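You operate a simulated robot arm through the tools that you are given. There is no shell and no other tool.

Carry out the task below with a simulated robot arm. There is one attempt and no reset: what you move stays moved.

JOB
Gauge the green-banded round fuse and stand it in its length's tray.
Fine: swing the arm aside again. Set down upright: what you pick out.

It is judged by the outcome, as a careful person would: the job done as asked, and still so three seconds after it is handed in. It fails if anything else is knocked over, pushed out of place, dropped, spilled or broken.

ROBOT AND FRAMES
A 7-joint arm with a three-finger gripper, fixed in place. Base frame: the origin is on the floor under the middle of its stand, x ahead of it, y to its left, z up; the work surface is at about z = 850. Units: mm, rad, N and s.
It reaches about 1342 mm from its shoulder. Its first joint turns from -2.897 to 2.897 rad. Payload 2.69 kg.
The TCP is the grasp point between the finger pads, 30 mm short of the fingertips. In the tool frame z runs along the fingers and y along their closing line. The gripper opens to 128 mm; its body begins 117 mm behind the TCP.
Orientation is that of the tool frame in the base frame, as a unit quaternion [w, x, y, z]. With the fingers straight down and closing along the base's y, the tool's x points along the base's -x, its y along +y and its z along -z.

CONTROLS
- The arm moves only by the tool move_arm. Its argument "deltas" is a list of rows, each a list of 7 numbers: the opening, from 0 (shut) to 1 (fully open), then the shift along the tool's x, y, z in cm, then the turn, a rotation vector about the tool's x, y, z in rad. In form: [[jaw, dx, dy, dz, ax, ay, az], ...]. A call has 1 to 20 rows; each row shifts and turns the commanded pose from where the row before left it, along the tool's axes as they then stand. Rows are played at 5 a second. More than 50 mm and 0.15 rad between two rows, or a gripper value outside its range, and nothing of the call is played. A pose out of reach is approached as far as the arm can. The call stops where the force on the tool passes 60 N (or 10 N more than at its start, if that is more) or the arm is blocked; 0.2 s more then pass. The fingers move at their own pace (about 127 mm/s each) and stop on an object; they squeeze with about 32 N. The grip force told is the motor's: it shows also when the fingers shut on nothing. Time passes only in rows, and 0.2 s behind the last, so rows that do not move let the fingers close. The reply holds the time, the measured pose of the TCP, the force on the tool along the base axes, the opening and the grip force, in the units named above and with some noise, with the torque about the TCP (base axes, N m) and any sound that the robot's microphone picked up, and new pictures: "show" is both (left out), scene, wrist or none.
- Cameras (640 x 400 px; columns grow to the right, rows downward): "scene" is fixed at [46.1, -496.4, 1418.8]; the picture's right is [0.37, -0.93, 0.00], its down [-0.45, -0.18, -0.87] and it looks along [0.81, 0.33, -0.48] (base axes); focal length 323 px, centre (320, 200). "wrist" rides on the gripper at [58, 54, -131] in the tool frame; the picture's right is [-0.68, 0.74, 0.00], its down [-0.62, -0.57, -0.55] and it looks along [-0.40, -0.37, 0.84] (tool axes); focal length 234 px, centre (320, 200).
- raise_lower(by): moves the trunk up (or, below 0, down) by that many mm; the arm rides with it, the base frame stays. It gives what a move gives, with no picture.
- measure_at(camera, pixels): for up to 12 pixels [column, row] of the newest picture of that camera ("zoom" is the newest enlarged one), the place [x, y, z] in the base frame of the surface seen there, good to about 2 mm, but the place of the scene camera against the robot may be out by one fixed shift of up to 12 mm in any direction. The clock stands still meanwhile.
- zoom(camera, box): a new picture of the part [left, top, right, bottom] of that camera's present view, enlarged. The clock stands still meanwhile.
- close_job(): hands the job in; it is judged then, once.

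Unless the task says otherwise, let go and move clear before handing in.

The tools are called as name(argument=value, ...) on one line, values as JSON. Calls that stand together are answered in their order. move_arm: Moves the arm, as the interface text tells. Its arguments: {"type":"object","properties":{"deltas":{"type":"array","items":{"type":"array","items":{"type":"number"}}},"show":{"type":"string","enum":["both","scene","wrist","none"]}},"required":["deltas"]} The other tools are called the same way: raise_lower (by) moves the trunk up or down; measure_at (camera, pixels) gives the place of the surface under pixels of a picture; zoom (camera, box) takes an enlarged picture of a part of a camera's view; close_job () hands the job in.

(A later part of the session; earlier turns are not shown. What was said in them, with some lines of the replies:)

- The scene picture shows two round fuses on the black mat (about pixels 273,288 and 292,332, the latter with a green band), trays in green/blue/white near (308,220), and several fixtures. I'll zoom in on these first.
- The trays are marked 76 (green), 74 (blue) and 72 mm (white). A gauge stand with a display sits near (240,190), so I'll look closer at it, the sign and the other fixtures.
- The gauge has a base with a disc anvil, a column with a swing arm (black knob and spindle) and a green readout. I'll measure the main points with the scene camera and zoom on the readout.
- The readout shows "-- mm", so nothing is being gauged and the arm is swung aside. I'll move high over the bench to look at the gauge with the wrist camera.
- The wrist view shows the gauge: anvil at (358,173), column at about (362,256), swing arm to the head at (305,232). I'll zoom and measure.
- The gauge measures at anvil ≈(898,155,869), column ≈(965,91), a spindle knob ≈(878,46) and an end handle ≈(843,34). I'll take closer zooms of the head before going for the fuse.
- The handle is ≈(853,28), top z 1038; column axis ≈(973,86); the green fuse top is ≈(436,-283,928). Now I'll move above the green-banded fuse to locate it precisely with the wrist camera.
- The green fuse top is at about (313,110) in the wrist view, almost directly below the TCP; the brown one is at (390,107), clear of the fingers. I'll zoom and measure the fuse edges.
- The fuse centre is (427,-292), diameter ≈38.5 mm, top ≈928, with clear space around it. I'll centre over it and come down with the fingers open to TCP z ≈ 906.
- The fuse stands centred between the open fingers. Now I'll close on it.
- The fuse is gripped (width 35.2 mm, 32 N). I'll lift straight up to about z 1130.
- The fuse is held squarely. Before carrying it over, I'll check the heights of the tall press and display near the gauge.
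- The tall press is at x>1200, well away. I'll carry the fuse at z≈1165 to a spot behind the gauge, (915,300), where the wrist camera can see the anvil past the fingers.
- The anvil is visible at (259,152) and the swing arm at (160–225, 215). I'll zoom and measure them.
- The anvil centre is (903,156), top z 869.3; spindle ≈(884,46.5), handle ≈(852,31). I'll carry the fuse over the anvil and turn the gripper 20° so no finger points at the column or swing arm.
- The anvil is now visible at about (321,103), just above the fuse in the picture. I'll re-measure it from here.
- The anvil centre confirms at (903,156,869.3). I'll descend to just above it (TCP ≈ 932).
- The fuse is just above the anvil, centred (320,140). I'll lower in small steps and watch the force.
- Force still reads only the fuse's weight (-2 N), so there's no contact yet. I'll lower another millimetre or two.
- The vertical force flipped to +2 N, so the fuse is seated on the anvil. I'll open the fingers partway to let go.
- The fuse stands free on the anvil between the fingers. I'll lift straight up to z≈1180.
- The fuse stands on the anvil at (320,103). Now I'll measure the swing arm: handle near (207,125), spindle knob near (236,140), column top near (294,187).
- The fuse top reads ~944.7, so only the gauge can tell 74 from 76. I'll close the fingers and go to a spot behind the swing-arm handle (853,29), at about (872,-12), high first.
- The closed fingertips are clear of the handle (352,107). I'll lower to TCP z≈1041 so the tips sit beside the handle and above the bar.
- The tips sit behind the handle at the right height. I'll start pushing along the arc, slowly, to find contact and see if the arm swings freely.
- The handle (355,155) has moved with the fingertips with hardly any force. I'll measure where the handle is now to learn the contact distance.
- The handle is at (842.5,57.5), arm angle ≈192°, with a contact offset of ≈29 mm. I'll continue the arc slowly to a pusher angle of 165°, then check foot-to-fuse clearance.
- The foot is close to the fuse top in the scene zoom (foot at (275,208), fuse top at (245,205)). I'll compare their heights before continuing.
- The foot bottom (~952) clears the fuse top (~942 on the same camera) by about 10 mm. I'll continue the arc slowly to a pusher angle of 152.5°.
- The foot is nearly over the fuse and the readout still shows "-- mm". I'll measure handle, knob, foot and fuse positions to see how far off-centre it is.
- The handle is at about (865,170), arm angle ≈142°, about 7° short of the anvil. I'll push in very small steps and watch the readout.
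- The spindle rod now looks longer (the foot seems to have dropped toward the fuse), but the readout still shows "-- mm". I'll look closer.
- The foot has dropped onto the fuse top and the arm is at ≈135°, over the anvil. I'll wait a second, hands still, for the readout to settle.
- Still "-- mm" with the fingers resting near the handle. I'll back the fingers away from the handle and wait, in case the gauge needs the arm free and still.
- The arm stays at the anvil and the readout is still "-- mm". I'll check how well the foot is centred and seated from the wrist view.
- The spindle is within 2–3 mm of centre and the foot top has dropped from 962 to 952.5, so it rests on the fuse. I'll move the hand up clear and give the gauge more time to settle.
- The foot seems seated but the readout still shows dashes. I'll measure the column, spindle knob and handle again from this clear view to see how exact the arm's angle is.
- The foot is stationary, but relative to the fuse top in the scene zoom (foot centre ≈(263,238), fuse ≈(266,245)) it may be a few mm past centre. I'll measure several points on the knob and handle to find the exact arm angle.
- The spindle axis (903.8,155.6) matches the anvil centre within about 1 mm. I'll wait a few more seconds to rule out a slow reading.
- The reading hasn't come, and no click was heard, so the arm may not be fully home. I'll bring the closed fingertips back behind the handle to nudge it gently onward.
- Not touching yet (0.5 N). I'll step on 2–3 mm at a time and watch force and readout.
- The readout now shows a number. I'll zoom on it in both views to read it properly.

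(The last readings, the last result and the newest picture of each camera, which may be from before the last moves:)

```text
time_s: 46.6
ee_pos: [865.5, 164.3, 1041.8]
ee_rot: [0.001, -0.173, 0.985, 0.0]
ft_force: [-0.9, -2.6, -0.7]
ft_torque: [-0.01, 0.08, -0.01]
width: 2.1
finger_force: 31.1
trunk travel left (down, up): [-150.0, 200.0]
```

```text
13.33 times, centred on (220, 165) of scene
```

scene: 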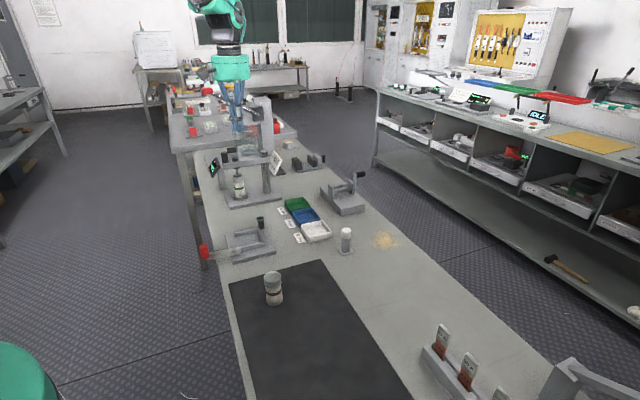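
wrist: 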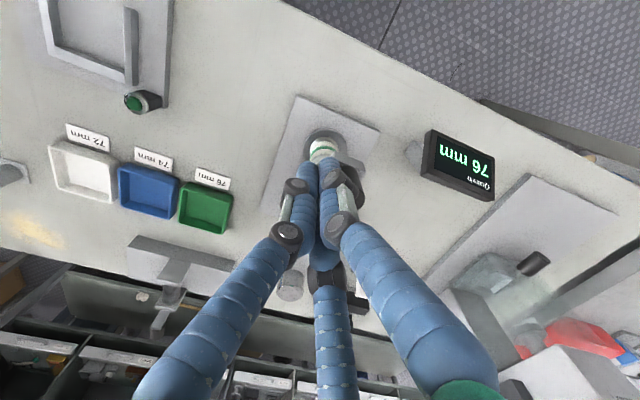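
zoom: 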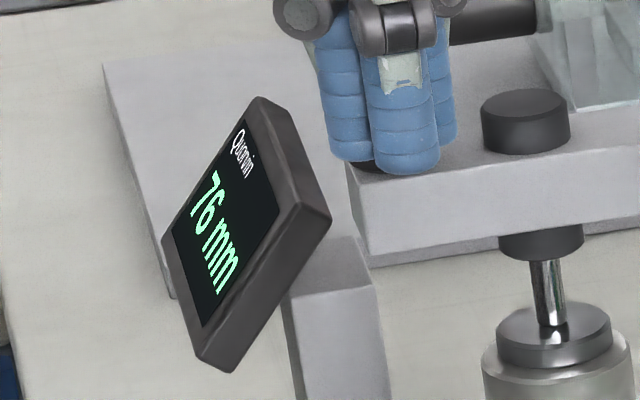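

Both views read 76 mm, so the fuse belongs in the green tray marked 76 mm. Now I'll back off the handle, rise, and go round to its far side to swing the arm aside again.

move_arm(deltas=[[0, 0.4, -0.27, 0, 0, 0, 0], [0, 0.44, -0.28, 0, 0, 0, 0], [0, 0, 0, -4, 0, 0, 0], [0, 0, 0, -4, 0, 0, 0], [0, 0, 0, -4, 0, 0, 0], [0, -3.62, 1.36, 0, 0, 0, 0], [0, -3.63, 1.36, 0, 0, 0, 0], [0, 0, 0, 0, 0, 0, 0]], show="both")

```text
time_s: 48.4
ee_pos: [919.6, 207.6, 1160.8]
ee_rot: [-0.001, -0.175, 0.985, 0.0]
ft_force: [0.1, 0.1, -0.6]
ft_torque: [-0.06, -0.01, 0.01]
width: 2.2
finger_force: 31.4
trunk travel left (down, up): [-150.0, 200.0]
```

scene: 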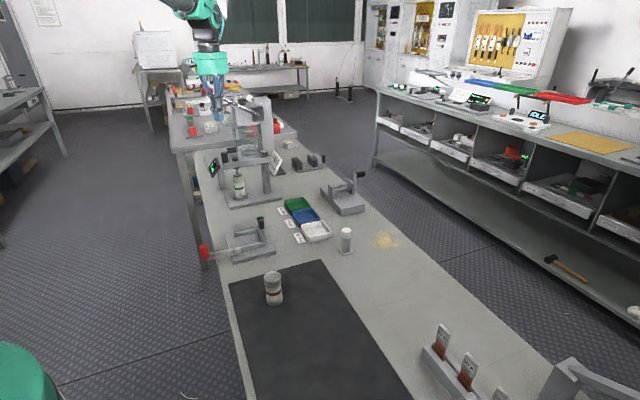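
wrist: 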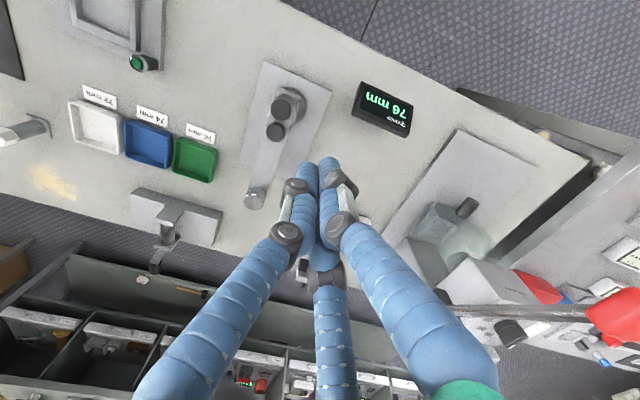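

The gauge still reads 76 mm with the hand clear. I'll locate the handle (≈285,103) and column (≈257,197) from here before lowering.

zoom(camera="wrist", box=[235, 60, 345, 210])

measure_at(camera="wrist", pixels=[[281, 110], [275, 131], [254, 200], [285, 107], [292, 97], [388, 108], [372, 90], [405, 128]])

```text
2.67 times, centred on (290, 135) of wrist
```

zoom: 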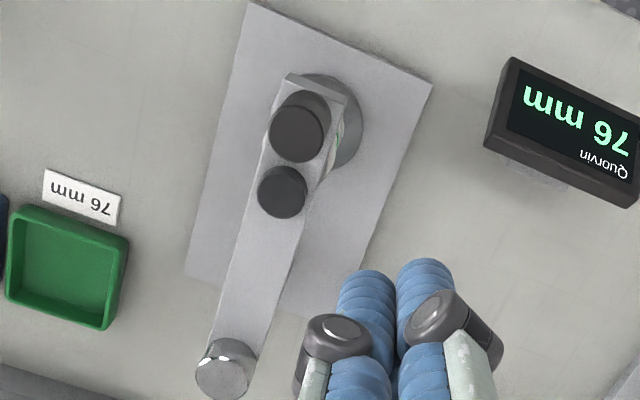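

```text
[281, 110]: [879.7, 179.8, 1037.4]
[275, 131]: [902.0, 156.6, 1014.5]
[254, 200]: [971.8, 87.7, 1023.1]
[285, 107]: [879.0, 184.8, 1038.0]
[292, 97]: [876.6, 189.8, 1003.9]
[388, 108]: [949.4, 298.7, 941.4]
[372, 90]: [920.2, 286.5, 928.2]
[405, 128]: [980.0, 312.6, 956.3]
```

The handle is at (880,179.5) and the fingertips at (919,207) are clear of it. I'll lower to z≈1041.

move_arm(deltas=[[0, 0, 0, 4, 0, 0, 0], [0, 0, 0, 4, 0, 0, 0], [0, 0, 0, 3, 0, 0, 0], [0, 0, 0, 1, 0, 0, 0], [0, 0, 0, 0, 0, 0, 0]], show="both")

```text
time_s: 49.6
ee_pos: [920.1, 207.2, 1041.4]
ee_rot: [0.0, -0.174, 0.985, 0.0]
ft_force: [-0.3, 1.6, 0.5]
ft_torque: [0.02, -0.01, -0.02]
width: 2.0
finger_force: 31.4
trunk travel left (down, up): [-150.0, 200.0]
```

scene: 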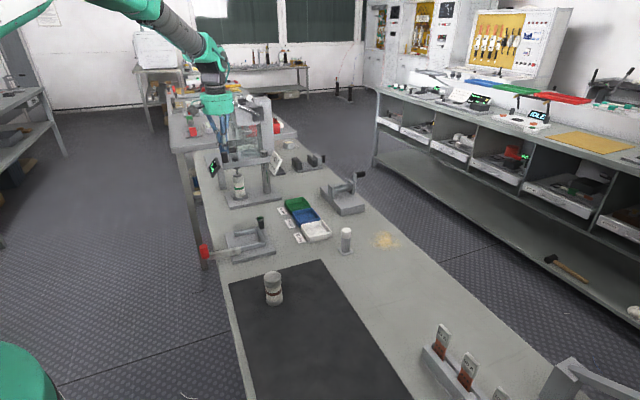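
wrist: 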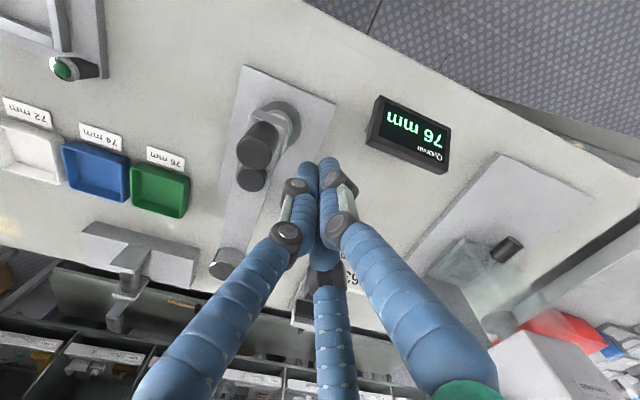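

The readout still shows 76 mm and the fingers are on the far side of the handle. I'll push gently back along the arc; first steps are small since the foot is resting on the fuse.

move_arm(deltas=[[0, 0.5, 0.01, 0, 0, 0, 0], [0, 0.5, 0.01, 0, 0, 0, 0], [0, 0.29, -0.045, 0, 0, 0, 0], [0, 0.29, -0.045, 0, 0, 0, 0], [0, 0.286, -0.055, 0, 0, 0, 0], [0, 0.286, -0.055, 0, 0, 0, 0], [0, 0.28, -0.069, 0, 0, 0, 0], [0, 0.28, -0.069, 0, 0, 0, 0]], show="wrist")

zoom(camera="scene", box=[205, 145, 275, 210])

```text
time_s: 51.4
ee_pos: [894.9, 194.7, 1040.8]
ee_rot: [0.001, -0.175, 0.985, -0.001]
ft_force: [0.3, -0.7, 0.1]
ft_torque: [-0.01, 0.0, 0.03]
width: 2.1
finger_force: 31.6
trunk travel left (down, up): [-150.0, 200.0]
```

wrist: 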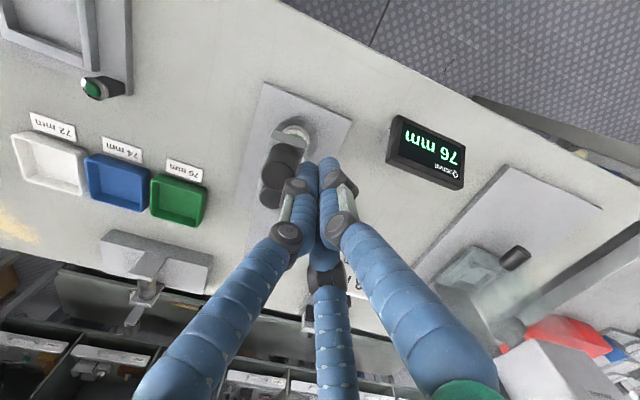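

```text
6.15 times, centred on (240, 178) of scene
```

zoom: 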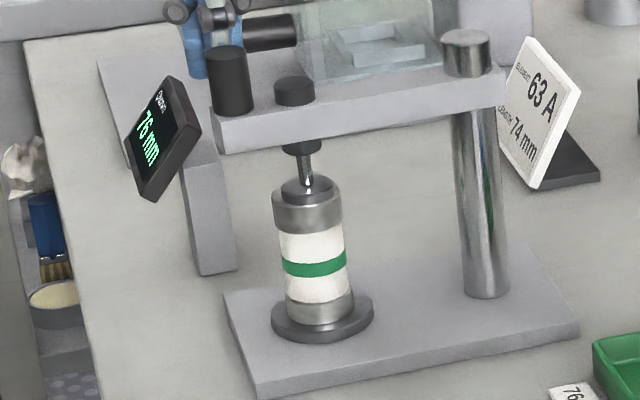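

The arm is beginning to swing back, the fuse stays put, and the readout keeps 76 mm. I'll continue gently.

move_arm(deltas=[[0, 0.281, -0.084, 0, 0, 0, 0], [0, 0.281, -0.084, 0, 0, 0, 0], [0, 0.273, -0.092, 0, 0, 0, 0], [0, 0.273, -0.092, 0, 0, 0, 0], [0, 0.272, -0.104, 0, 0, 0, 0], [0, 0.272, -0.104, 0, 0, 0, 0]], show="wrist")

zoom(camera="scene", box=[205, 145, 275, 210])

```text
time_s: 52.8
ee_pos: [879.9, 184.4, 1040.7]
ee_rot: [0.0, -0.175, 0.985, 0.0]
ft_force: [-0.6, -0.5, -0.6]
ft_torque: [0.01, -0.01, 0.04]
width: 2.2
finger_force: 31.1
trunk travel left (down, up): [-150.0, 200.0]
```

wrist: 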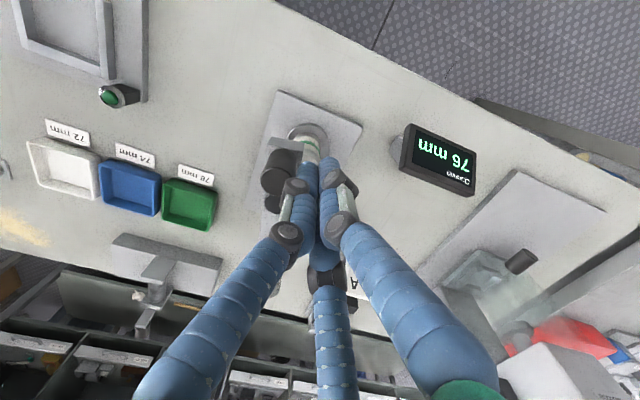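

```text
6.15 times, centred on (240, 178) of scene
```

zoom: 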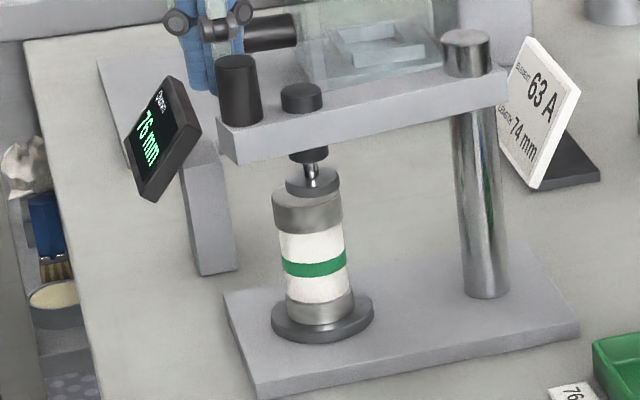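

The foot has lifted off and the fuse stands undisturbed. I'll carry on pushing the arm around.

move_arm(deltas=[[0, 0.525, -0.245, 0, 0, 0, 0], [0, 0.517, -0.265, 0, 0, 0, 0], [0, 0.517, -0.265, 0, 0, 0, 0], [0, 0.491, -0.311, 0, 0, 0, 0], [0, 0.491, -0.311, 0, 0, 0, 0], [0, 0.459, -0.355, 0, 0, 0, 0], [0, 0.459, -0.355, 0, 0, 0, 0], [0, 0.425, -0.394, 0, 0, 0, 0], [0, 0.425, -0.394, 0, 0, 0, 0], [0, 0.394, -0.426, 0, 0, 0, 0], [0, 0.394, -0.426, 0, 0, 0, 0], [0, 0.354, -0.462, 0, 0, 0, 0], [0, 0.354, -0.462, 0, 0, 0, 0], [0, 0.311, -0.488, 0, 0, 0, 0], [0, 0.311, -0.488, 0, 0, 0, 0]], show="both")

zoom(camera="scene", box=[205, 145, 285, 210])

```text
time_s: 56.0
ee_pos: [840.8, 107.4, 1040.5]
ee_rot: [0.0, -0.174, 0.985, 0.0]
ft_force: [-0.3, 0.3, -0.5]
ft_torque: [-0.02, -0.02, -0.01]
width: 2.2
finger_force: 31.5
trunk travel left (down, up): [-150.0, 200.0]
```

scene: 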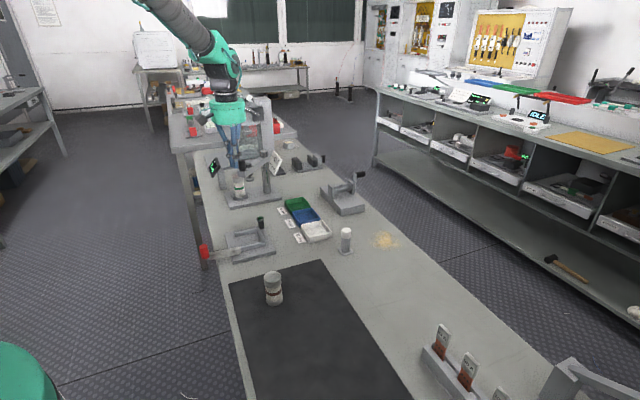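
wrist: 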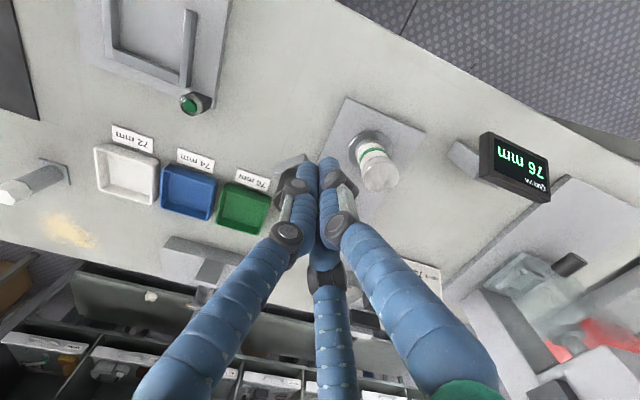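

```text
6.15 times, centred on (245, 178) of scene
```

zoom: 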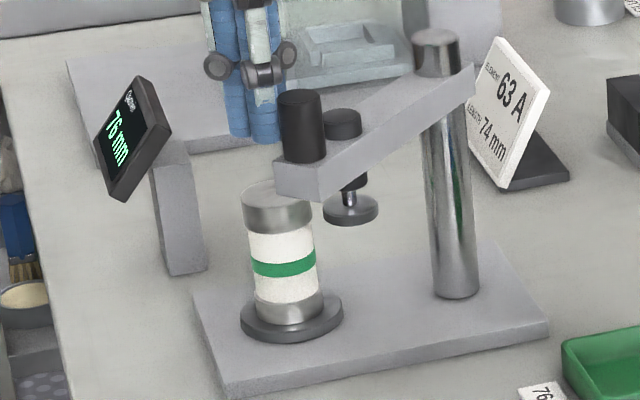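

The arm is about half-way aside (≈180°) and the reading is held at 76 mm. I'll push it the rest of the way to its original angle, slowing at the end.

move_arm(deltas=[[0, 0.267, -0.515, 0, 0, 0, 0], [0, 0.267, -0.515, 0, 0, 0, 0], [0, 0.222, -0.537, 0, 0, 0, 0], [0, 0.222, -0.537, 0, 0, 0, 0], [0, 0.175, -0.554, 0, 0, 0, 0], [0, 0.175, -0.554, 0, 0, 0, 0], [0, 0.126, -0.566, 0, 0, 0, 0], [0, 0.126, -0.566, 0, 0, 0, 0], [0, 0.05, -0.344, 0, 0, 0, 0], [0, 0.05, -0.344, 0, 0, 0, 0], [0, 0.02, -0.2, 0, 0, 0, 0], [0, 0.02, -0.1, 0, 0, 0, 0], [0, 0, 0, 0, 0, 0, 0]], show="both")

zoom(camera="scene", box=[205, 145, 285, 210])

```text
time_s: 58.8
ee_pos: [841.7, 52.9, 1041.4]
ee_rot: [0.0, -0.174, 0.985, -0.001]
ft_force: [0.4, 0.2, -0.1]
ft_torque: [0.0, 0.01, -0.05]
width: 2.1
finger_force: 31.1
trunk travel left (down, up): [-150.0, 200.0]
```

scene: 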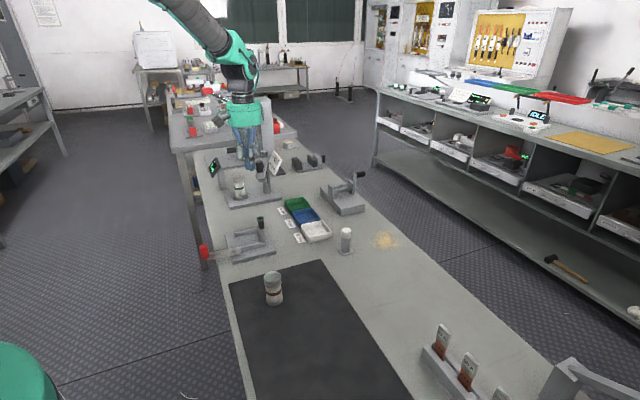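
wrist: 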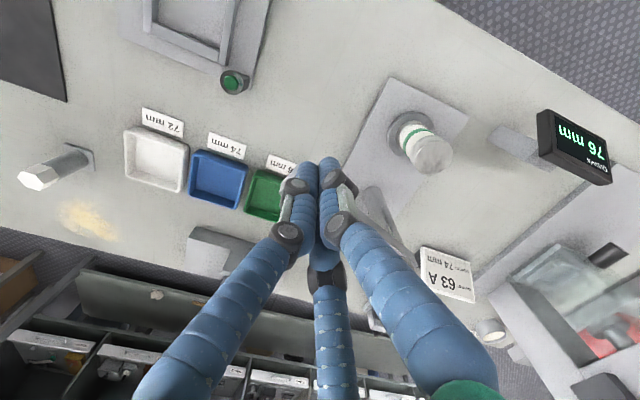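

```text
6.15 times, centred on (245, 178) of scene
```

zoom: 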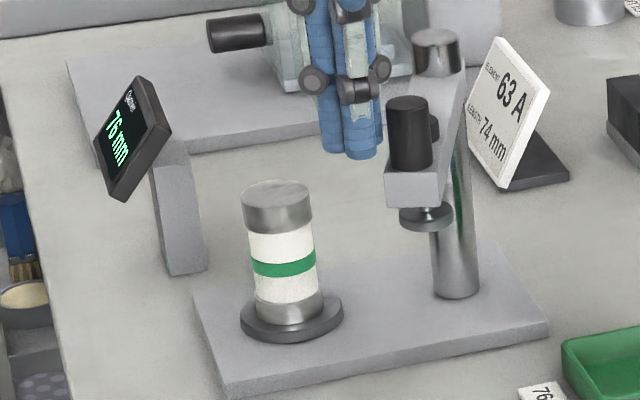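

The arm is back at its original aside position and the fuse stands clear on the anvil. I'll back off, rise, and go over the fuse with the fingers part-open.

move_arm(deltas=[[0, -0.34, 0.94, 0, 0, 0, 0], [0, 0, 0, -4, 0, 0, 0], [0, 0, 0, -4.5, 0, 0, 0], [0, 0, 0, -4.5, 0, 0, 0], [0.3, -2.98, 2.17, -1, 0, 0, 0], [0.5, -2.98, 2.17, 0, 0, 0, 0], [0.55, -2.98, 2.17, 0, 0, 0, 0], [0.55, 0, 0, 0, 0, 0, 0]], show="both")

zoom(camera="wrist", box=[270, 60, 370, 150])

```text
time_s: 60.6
ee_pos: [903.7, 156.6, 1180.9]
ee_rot: [0.001, -0.174, 0.985, 0.0]
ft_force: [-0.2, 0.4, -0.1]
ft_torque: [-0.02, 0.02, 0.0]
width: 70.3
finger_force: 0.0
trunk travel left (down, up): [-150.0, 200.0]
```

scene: 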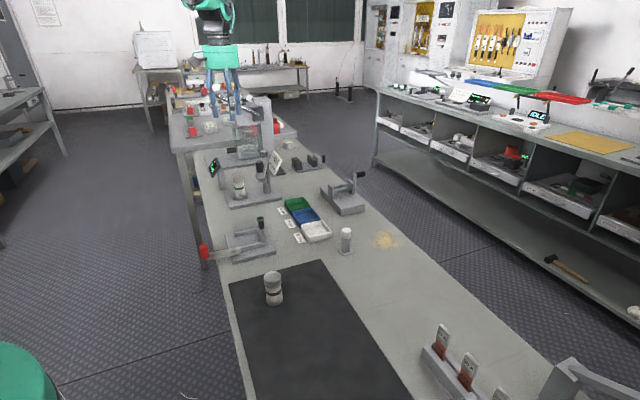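
wrist: 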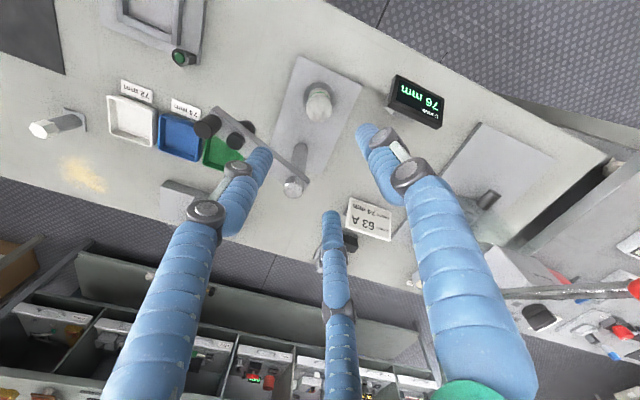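

```text
4.44 times, centred on (320, 105) of wrist
```

zoom: 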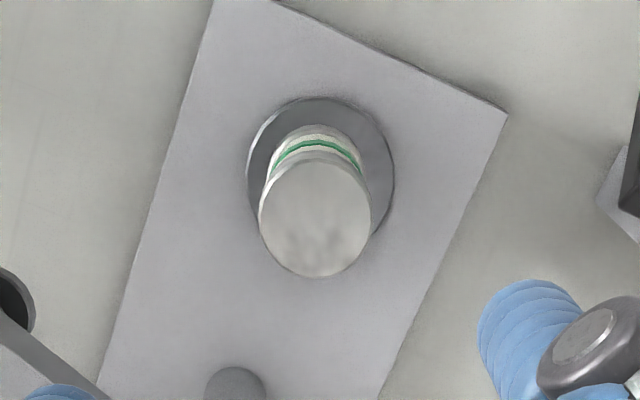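

The fuse top is at zoom (315,218), i.e. wrist ≈(318.9,109). I'll measure it.

measure_at(camera="wrist", pixels=[[318.9, 109], [309, 109], [328, 109], [318.9, 100], [318.9, 118], [205, 128], [236, 141]])

```text
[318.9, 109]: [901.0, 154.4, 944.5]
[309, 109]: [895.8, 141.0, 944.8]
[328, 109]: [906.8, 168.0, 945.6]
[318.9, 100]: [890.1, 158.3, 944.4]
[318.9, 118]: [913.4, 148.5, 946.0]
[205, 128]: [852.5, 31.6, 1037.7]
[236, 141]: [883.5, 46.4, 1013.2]
```

The fuse centre is ≈(901.5,154.3) and upright; the arm remains aside (handle 852.5,31.6). I'll descend over the fuse and grip.

move_arm(deltas=[[0.55, 0.2, -0.15, 3, 0, 0, 0], [0.55, 0, 0, 4.5, 0, 0, 0], [0.55, 0, 0, 4.5, 0, 0, 0], [0.55, 0, 0, 4.5, 0, 0, 0], [0.55, 0, 0, 4.5, 0, 0, 0], [0.55, 0, 0, 3, 0, 0, 0], [0.55, 0, 0, 1.6, 0, 0, 0], [0.55, 0, 0, 0, 0, 0, 0]], show="wrist")

```text
time_s: 62.4
ee_pos: [902.9, 153.0, 925.1]
ee_rot: [0.0, -0.175, 0.985, 0.0]
ft_force: [0.0, -0.2, 0.1]
ft_torque: [-0.01, 0.02, 0.01]
width: 70.3
finger_force: 0.1
trunk travel left (down, up): [-150.0, 200.0]
```

wrist: 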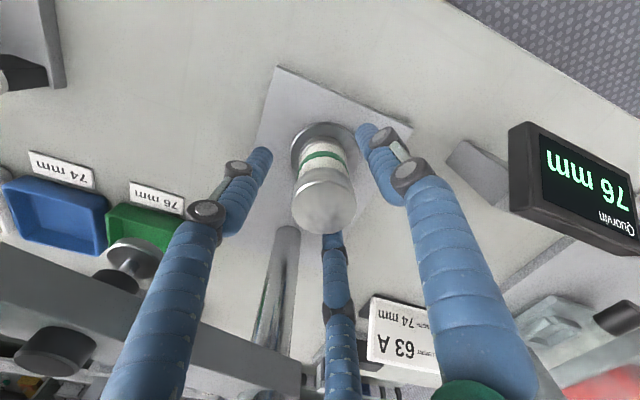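

The fuse is between the fingers, close to central. I'll close on it.

move_arm(deltas=[[0.4, 0, 0, 0, 0, 0, 0], [0.3, 0, 0, 0, 0, 0, 0], [0.2, 0, 0, 0, 0, 0, 0], [0, 0, 0, 0, 0, 0, 0], [0, 0, 0, 0, 0, 0, 0], [0, 0, 0, 0, 0, 0, 0]], show="wrist")

```text
time_s: 63.8
ee_pos: [902.3, 153.4, 924.4]
ee_rot: [-0.001, -0.174, 0.985, 0.0]
ft_force: [-0.4, 1.0, 0.3]
ft_torque: [0.02, 0.02, 0.0]
width: 36.0
finger_force: 32.0
trunk travel left (down, up): [-150.0, 200.0]
```

wrist: 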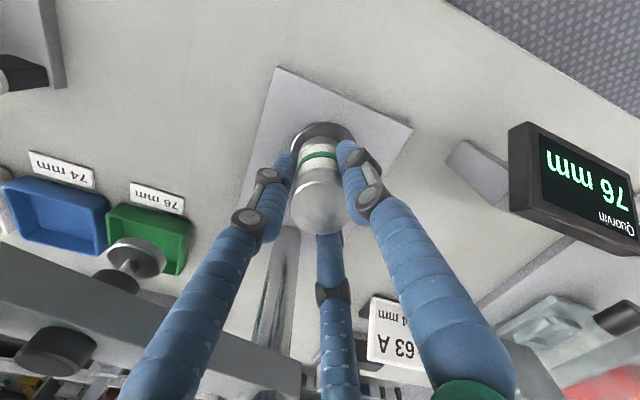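

The fuse is gripped again (36.0 mm, 32 N). I'll lift straight up to z≈1160.

move_arm(deltas=[[0, 0, 0, -1, 0, 0, 0], [0, 0, 0, -3, 0, 0, 0], [0, 0, 0, -4.5, 0, 0, 0], [0, 0, 0, -4.5, 0, 0, 0], [0, 0, 0, -4.5, 0, 0, 0], [0, 0, 0, -4.5, 0, 0, 0], [0, 0, 0, -1.5, 0, 0, 0], [0, 0, 0, 0, 0, 0, 0]], show="both")

```text
time_s: 65.6
ee_pos: [903.0, 152.7, 1159.3]
ee_rot: [0.0, -0.175, 0.985, 0.0]
ft_force: [-0.4, -0.8, -1.4]
ft_torque: [-0.04, 0.03, 0.01]
width: 36.1
finger_force: 31.7
trunk travel left (down, up): [-150.0, 200.0]
```

scene: 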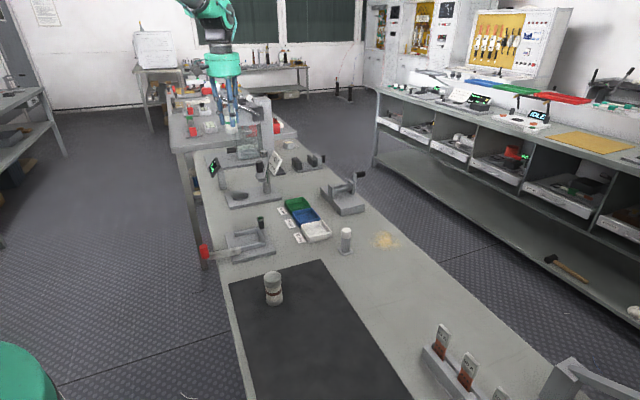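
wrist: 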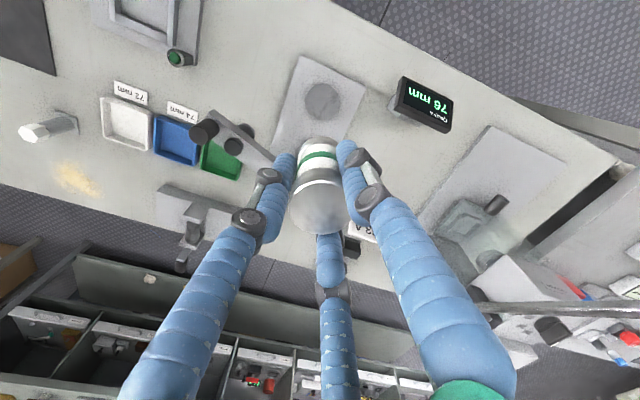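

The fuse is lifted cleanly. I'll carry it at z≈1160 over the green 76 mm tray at about (932,-58).

move_arm(deltas=[[0, 0.9, -4.16, 0, 0, 0, 0], [0, 0.9, -4.16, 0, 0, 0, 0], [0, 0.9, -4.16, 0, 0, 0, 0], [0, 0.9, -4.16, 0, 0, 0, 0], [0, 0.9, -4.16, 0, 0, 0, 0], [0, 0, 0, 0, 0, 0, 0]], show="both")

zoom(camera="wrist", box=[250, 40, 390, 150])

```text
time_s: 67.0
ee_pos: [930.1, -60.0, 1161.3]
ee_rot: [0.0, -0.174, 0.985, 0.001]
ft_force: [0.0, 0.2, -1.9]
ft_torque: [0.08, -0.01, 0.01]
width: 35.9
finger_force: 31.8
trunk travel left (down, up): [-150.0, 200.0]
```

scene: 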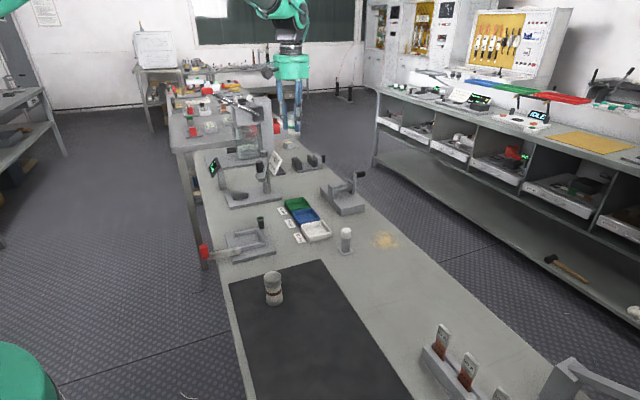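
wrist: 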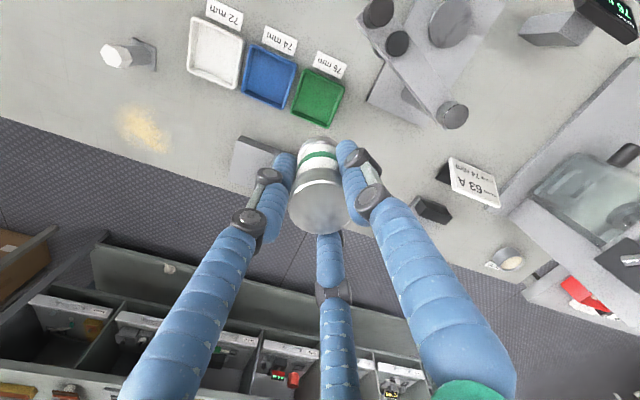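

```text
3.64 times, centred on (320, 95) of wrist
```

zoom: 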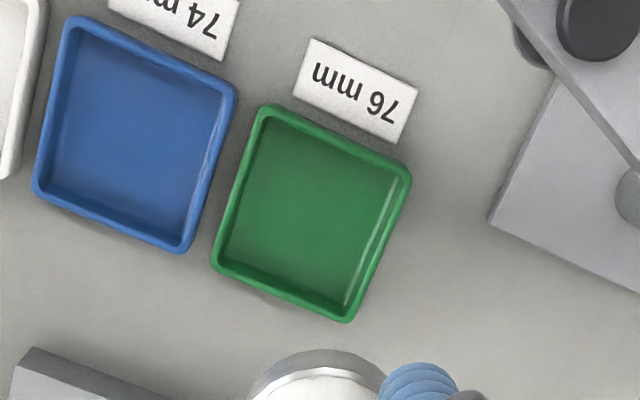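

The green tray lies at zoom (312,212). I'll measure its floor, rim and inner walls.

measure_at(camera="zoom", pixels=[[312, 212], [280, 130], [385, 180], [240, 255], [335, 300], [268, 110], [405, 178], [218, 264], [345, 316], [312, 180], [270, 215], [355, 225]])

measure_at(camera="wrist", pixels=[[331, 80], [315, 75], [298, 110], [331, 118], [318, 97], [320, 145], [320, 212]])

```text
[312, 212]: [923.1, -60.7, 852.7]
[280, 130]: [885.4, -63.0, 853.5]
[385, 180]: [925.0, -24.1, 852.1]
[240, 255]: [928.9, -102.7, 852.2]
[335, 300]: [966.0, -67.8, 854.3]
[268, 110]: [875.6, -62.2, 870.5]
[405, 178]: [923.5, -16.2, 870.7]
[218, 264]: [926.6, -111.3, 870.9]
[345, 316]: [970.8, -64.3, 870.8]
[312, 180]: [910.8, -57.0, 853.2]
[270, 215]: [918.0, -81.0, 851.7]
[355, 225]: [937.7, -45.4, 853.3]
```

```text
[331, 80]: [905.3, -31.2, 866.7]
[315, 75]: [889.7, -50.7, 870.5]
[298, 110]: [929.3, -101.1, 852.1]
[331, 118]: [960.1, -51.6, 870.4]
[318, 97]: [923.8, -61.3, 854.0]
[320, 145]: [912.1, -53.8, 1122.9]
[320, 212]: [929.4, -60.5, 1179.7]
```

The tray centre is (924,-63), floor z≈852.8, rim z≈870.5, and nothing tall is within reach of the fingers. I'll centre over it and descend to just above the floor.

move_arm(deltas=[[0, 0.64, -0.08, 3, 0, 0, 0], [0, 0, 0, 4.5, 0, 0, 0], [0, 0, 0, 4.5, 0, 0, 0], [0, 0, 0, 4.5, 0, 0, 0], [0, 0, 0, 4, 0, 0, 0], [0, 0, 0, 2.3, 0, 0, 0], [0, 0, 0, 1, 0, 0, 0], [0, 0, 0, 0, 0, 0, 0]], show="both")

zoom(camera="scene", box=[250, 145, 350, 245])

```text
time_s: 68.8
ee_pos: [925.1, -61.2, 922.7]
ee_rot: [0.0, -0.175, 0.985, 0.0]
ft_force: [0.7, 0.1, -1.8]
ft_torque: [0.01, 0.03, -0.02]
width: 35.9
finger_force: 31.9
trunk travel left (down, up): [-150.0, 200.0]
```

scene: 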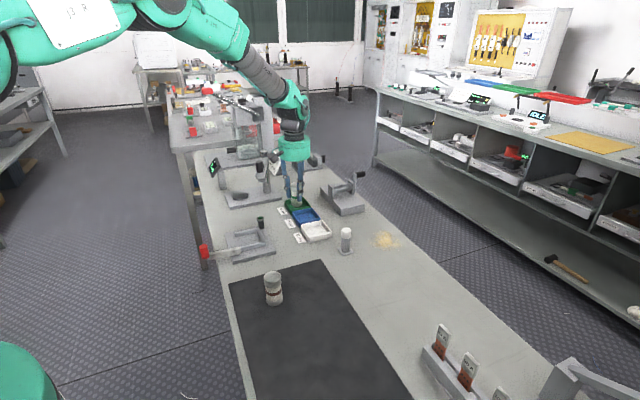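
wrist: 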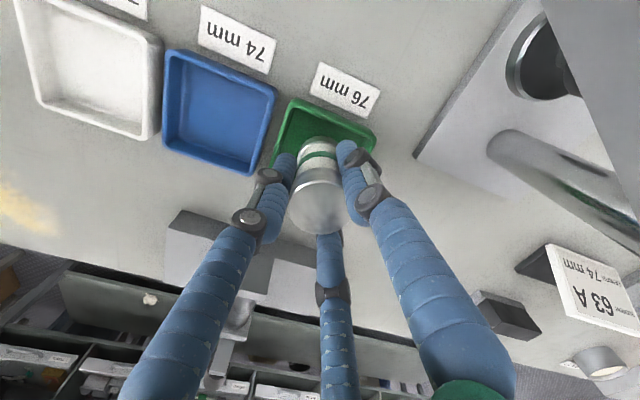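

```text
4.00 times, centred on (300, 195) of scene
```

zoom: 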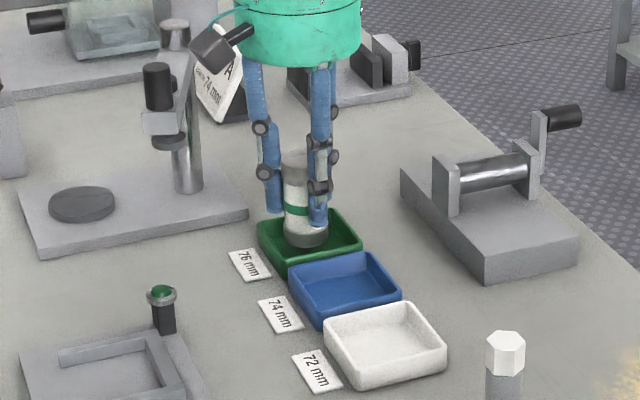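

The fuse is inside the tray outline, well centred, and the camera box on the gripper clears the gauge handle. I'll lower gently to contact.

move_arm(deltas=[[0, 0, 0, 0.4, 0, 0, 0], [0, 0, 0, 0.4, 0, 0, 0], [0, 0, 0, 0.2, 0, 0, 0], [0, 0, 0, 0, 0, 0, 0]], show="none")

```text
time_s: 69.8
ee_pos: [925.0, -61.6, 912.7]
ee_rot: [0.0, -0.174, 0.985, 0.0]
ft_force: [0.7, -0.4, -1.5]
ft_torque: [0.02, -0.01, 0.01]
width: 35.6
finger_force: 31.6
trunk travel left (down, up): [-150.0, 200.0]
```

move_arm(deltas=[[0, 0, 0, 0.15, 0, 0, 0], [0, 0, 0, 0.1, 0, 0, 0], [0, 0, 0, 0, 0, 0, 0]], show="none")

```text
time_s: 70.6
ee_pos: [924.4, -60.4, 909.5]
ee_rot: [-0.001, -0.174, 0.985, -0.001]
ft_force: [0.3, -0.3, -1.4]
ft_torque: [0.01, 0.02, -0.02]
width: 35.8
finger_force: 32.0
trunk travel left (down, up): [-150.0, 200.0]
```

Still just the fuse's weight (-1.4 N). I'll continue in 1 mm steps.

move_arm(deltas=[[0, 0, 0, 0.1, 0, 0, 0], [0, 0, 0, 0, 0, 0, 0]], show="none")

```text
time_s: 71.2
ee_pos: [926.1, -61.4, 909.7]
ee_rot: [0.0, -0.175, 0.985, 0.0]
ft_force: [-0.3, 1.6, 2.7]
ft_torque: [0.01, 0.08, -0.02]
width: 35.8
finger_force: 31.9
trunk travel left (down, up): [-150.0, 200.0]
```

The force flipped to +2.7 N, so the fuse is on the tray floor. I'll check the view before letting go.

zoom(camera="scene", box=[275, 170, 335, 225])

zoom(camera="wrist", box=[240, 80, 400, 220])

```text
7.27 times, centred on (305, 198) of scene
```

zoom: 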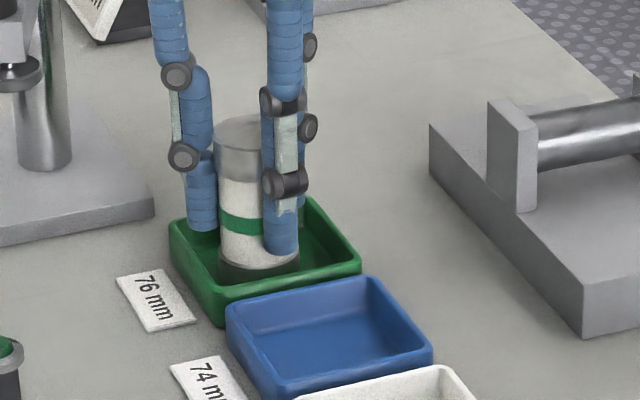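

```text
2.86 times, centred on (320, 150) of wrist
```

zoom: 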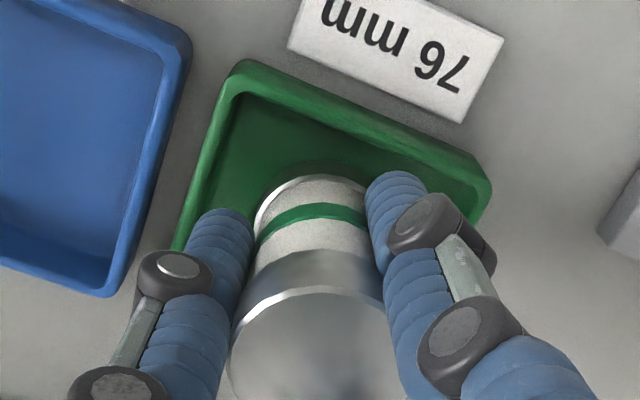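

The fuse stands on the tray floor and the tips are just above the rim level. I'll open the fingers only a little to release it, watching for any rim contact.

move_arm(deltas=[[0.31, 0, 0, 0, 0, 0, 0], [0.34, 0, 0, 0, 0, 0, 0], [0.38, 0, 0, 0, 0, 0, 0], [0.4, 0, 0, 0, 0, 0, 0], [0.4, 0, 0, 0, 0, 0, 0]], show="wrist")

zoom(camera="scene", box=[275, 170, 335, 225])

zoom(camera="wrist", box=[240, 80, 400, 240])

```text
time_s: 72.4
ee_pos: [924.8, -61.1, 909.0]
ee_rot: [0.0, -0.175, 0.985, -0.001]
ft_force: [-0.9, -0.4, -0.3]
ft_torque: [-0.03, 0.0, -0.01]
width: 51.1
finger_force: 0.2
trunk travel left (down, up): [-150.0, 200.0]
```

wrist: 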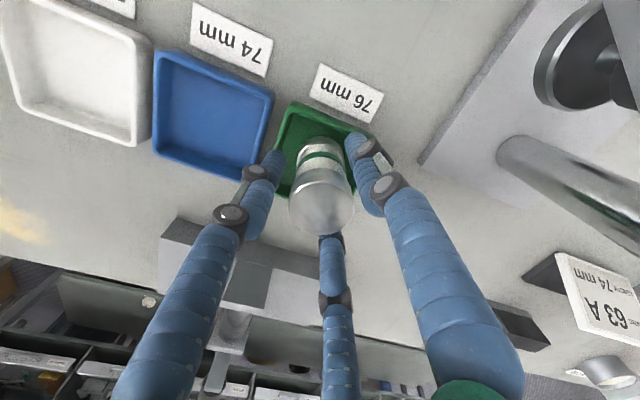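

```text
7.27 times, centred on (305, 198) of scene
```

zoom: 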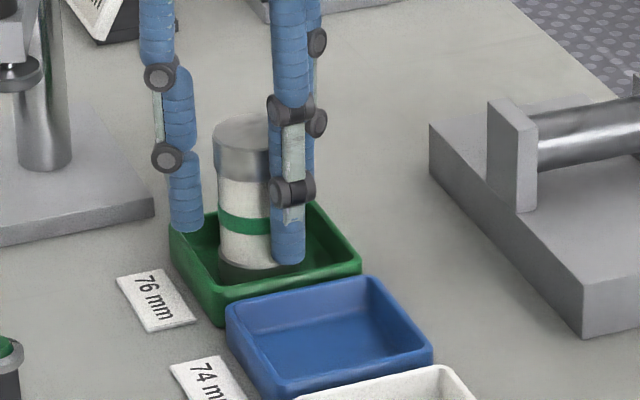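

```text
2.50 times, centred on (320, 160) of wrist
```

zoom: 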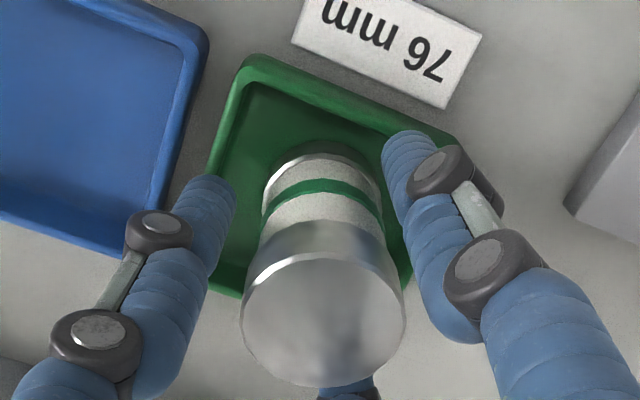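

The fingers are clear all round and force is near zero. I'll lift straight up, slowly at first.

move_arm(deltas=[[0.42, 0, 0, -0.5, 0, 0, 0], [0.42, 0, 0, -1.5, 0, 0, 0], [0.42, 0, 0, -3, 0, 0, 0], [0.42, 0, 0, -4, 0, 0, 0], [0.42, 0, 0, -4.5, 0, 0, 0], [0.42, 0, 0, -4.5, 0, 0, 0], [0.42, 0, 0, -4.5, 0, 0, 0], [0.42, 0, 0, -4, 0, 0, 0], [0.42, 0, 0, 0, 0, 0, 0]], show="both")

zoom(camera="scene", box=[205, 145, 345, 245])

zoom(camera="wrist", box=[240, 40, 420, 160])

```text
time_s: 74.4
ee_pos: [924.5, -61.4, 1175.8]
ee_rot: [0.0, -0.174, 0.985, 0.0]
ft_force: [0.1, 0.8, 0.6]
ft_torque: [0.01, -0.05, 0.03]
width: 53.6
finger_force: 0.0
trunk travel left (down, up): [-150.0, 200.0]
```

scene: 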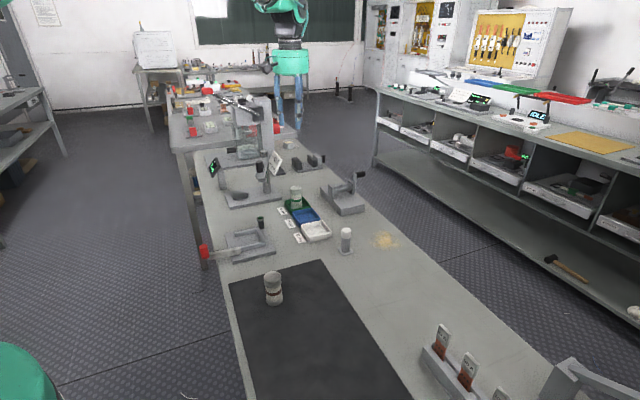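
wrist: 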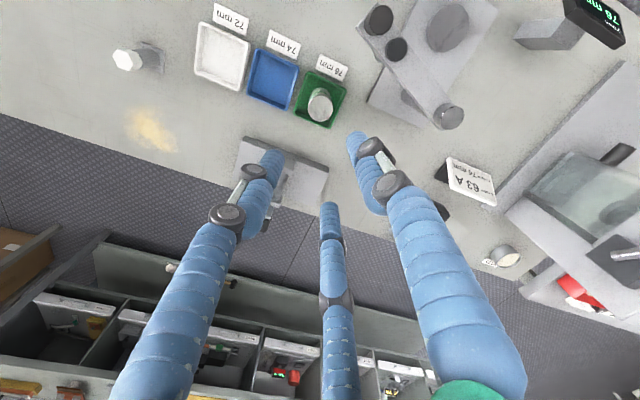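

```text
4.00 times, centred on (275, 195) of scene
```

zoom: 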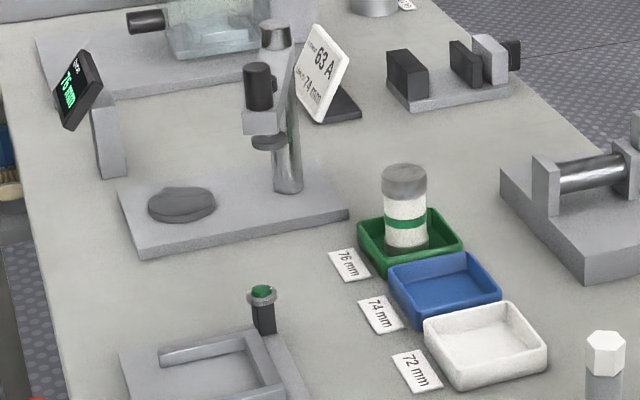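

```text
3.33 times, centred on (330, 100) of wrist
```

zoom: 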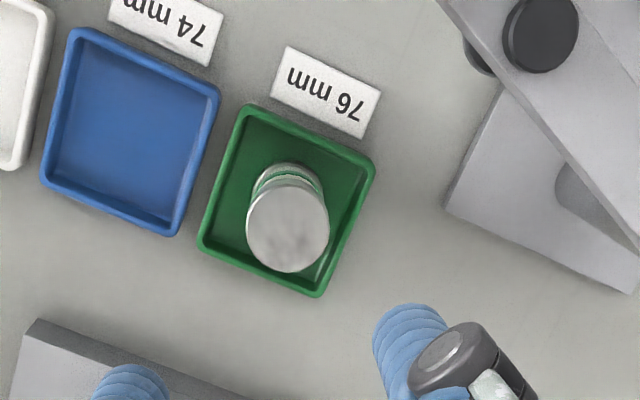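

The fuse stands upright in the green 76 mm tray, the gauge arm is aside, and everything else is where it was. I'll move the robot arm back to its starting area and check once more.

move_arm(deltas=[[0.5, 4.31, -1.35, -0.3, 0, 0, 0], [0.6, 4.31, -1.35, -0.3, 0, 0, 0], [0.8, 4.31, -1.35, -0.3, 0, 0, 0], [1, 4.31, -1.35, -0.3, 0, 0, 0], [1, 4.31, -1.35, -0.3, 0, 0, 0], [1, 4.31, -1.35, -0.3, 0, 0, 0], [1, 4.31, -1.35, -0.3, 0, 0, 0], [1, 4.31, -1.35, -0.3, 0, 0, 0], [1, 0, 0, 0, 0, 0, 0.117], [1, 0, 0, 0, 0, 0, 0.117], [1, 0, 0, 0, 0, 0, 0.116], [1, 0, 0, 0, 0, 0, 0]], show="both")

zoom(camera="scene", box=[205, 145, 345, 245])

```text
time_s: 77.0
ee_pos: [637.4, -281.2, 1197.9]
ee_rot: [0.0, 0.001, 1.0, 0.0]
ft_force: [-0.3, -0.1, -0.2]
ft_torque: [-0.01, 0.0, -0.01]
width: 127.9
finger_force: 0.0
trunk travel left (down, up): [-150.0, 200.0]
```

scene: 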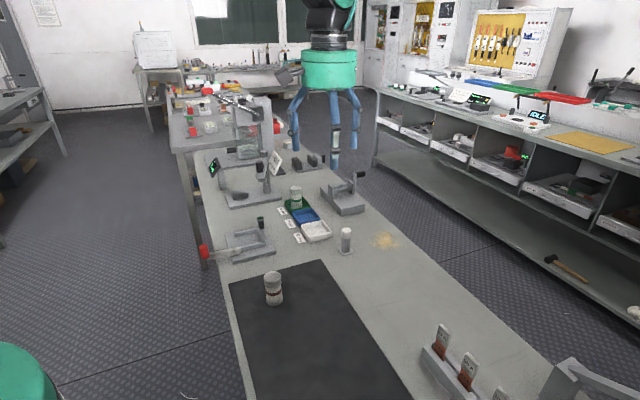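
wrist: 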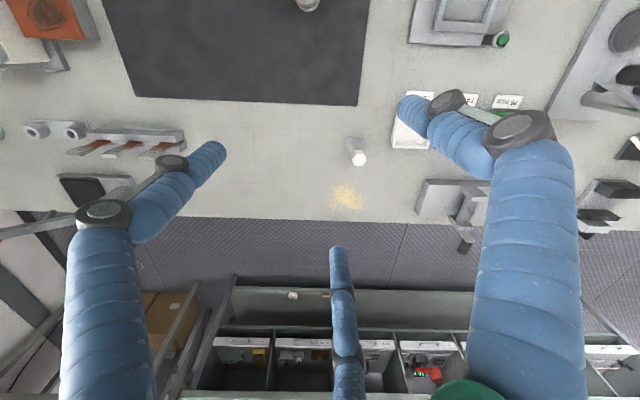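

```text
4.00 times, centred on (275, 195) of scene
```

zoom: 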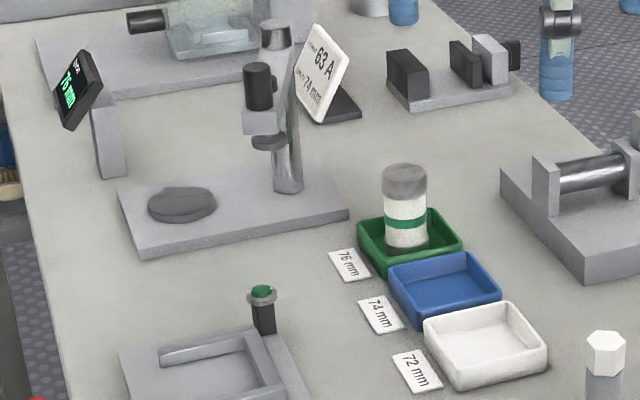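

The final view shows the green-banded fuse upright in the 76 mm tray (zoom (405,210)). The gauge arm is swung aside, the brown-banded fuse hasn't moved, and the robot arm is clear with its fingers open, so I'm handing in the job.

close_job()

```text
The job is handed in.
```

The green-banded fuse gauged at 76 mm and is now standing upright in the green 76 mm tray.

- **Gauging:** I stood the fuse on the gauge anvil and swung the gauge arm over it. The readout stayed blank at first and showed 76 mm after one more small push on the arm's handle. The nearby sign says 74 mm for the 63 A element; I went by the gauge, not the sign.
- **Gauge arm:** I swung it aside again to within a few millimetres of where it started.
- **Everything else:** The last pictures showed the brown-banded fuse, the other trays and the fixtures where they were. The robot arm is back at its starting position with the fingers open.

The job is handed in; no result came back with it.
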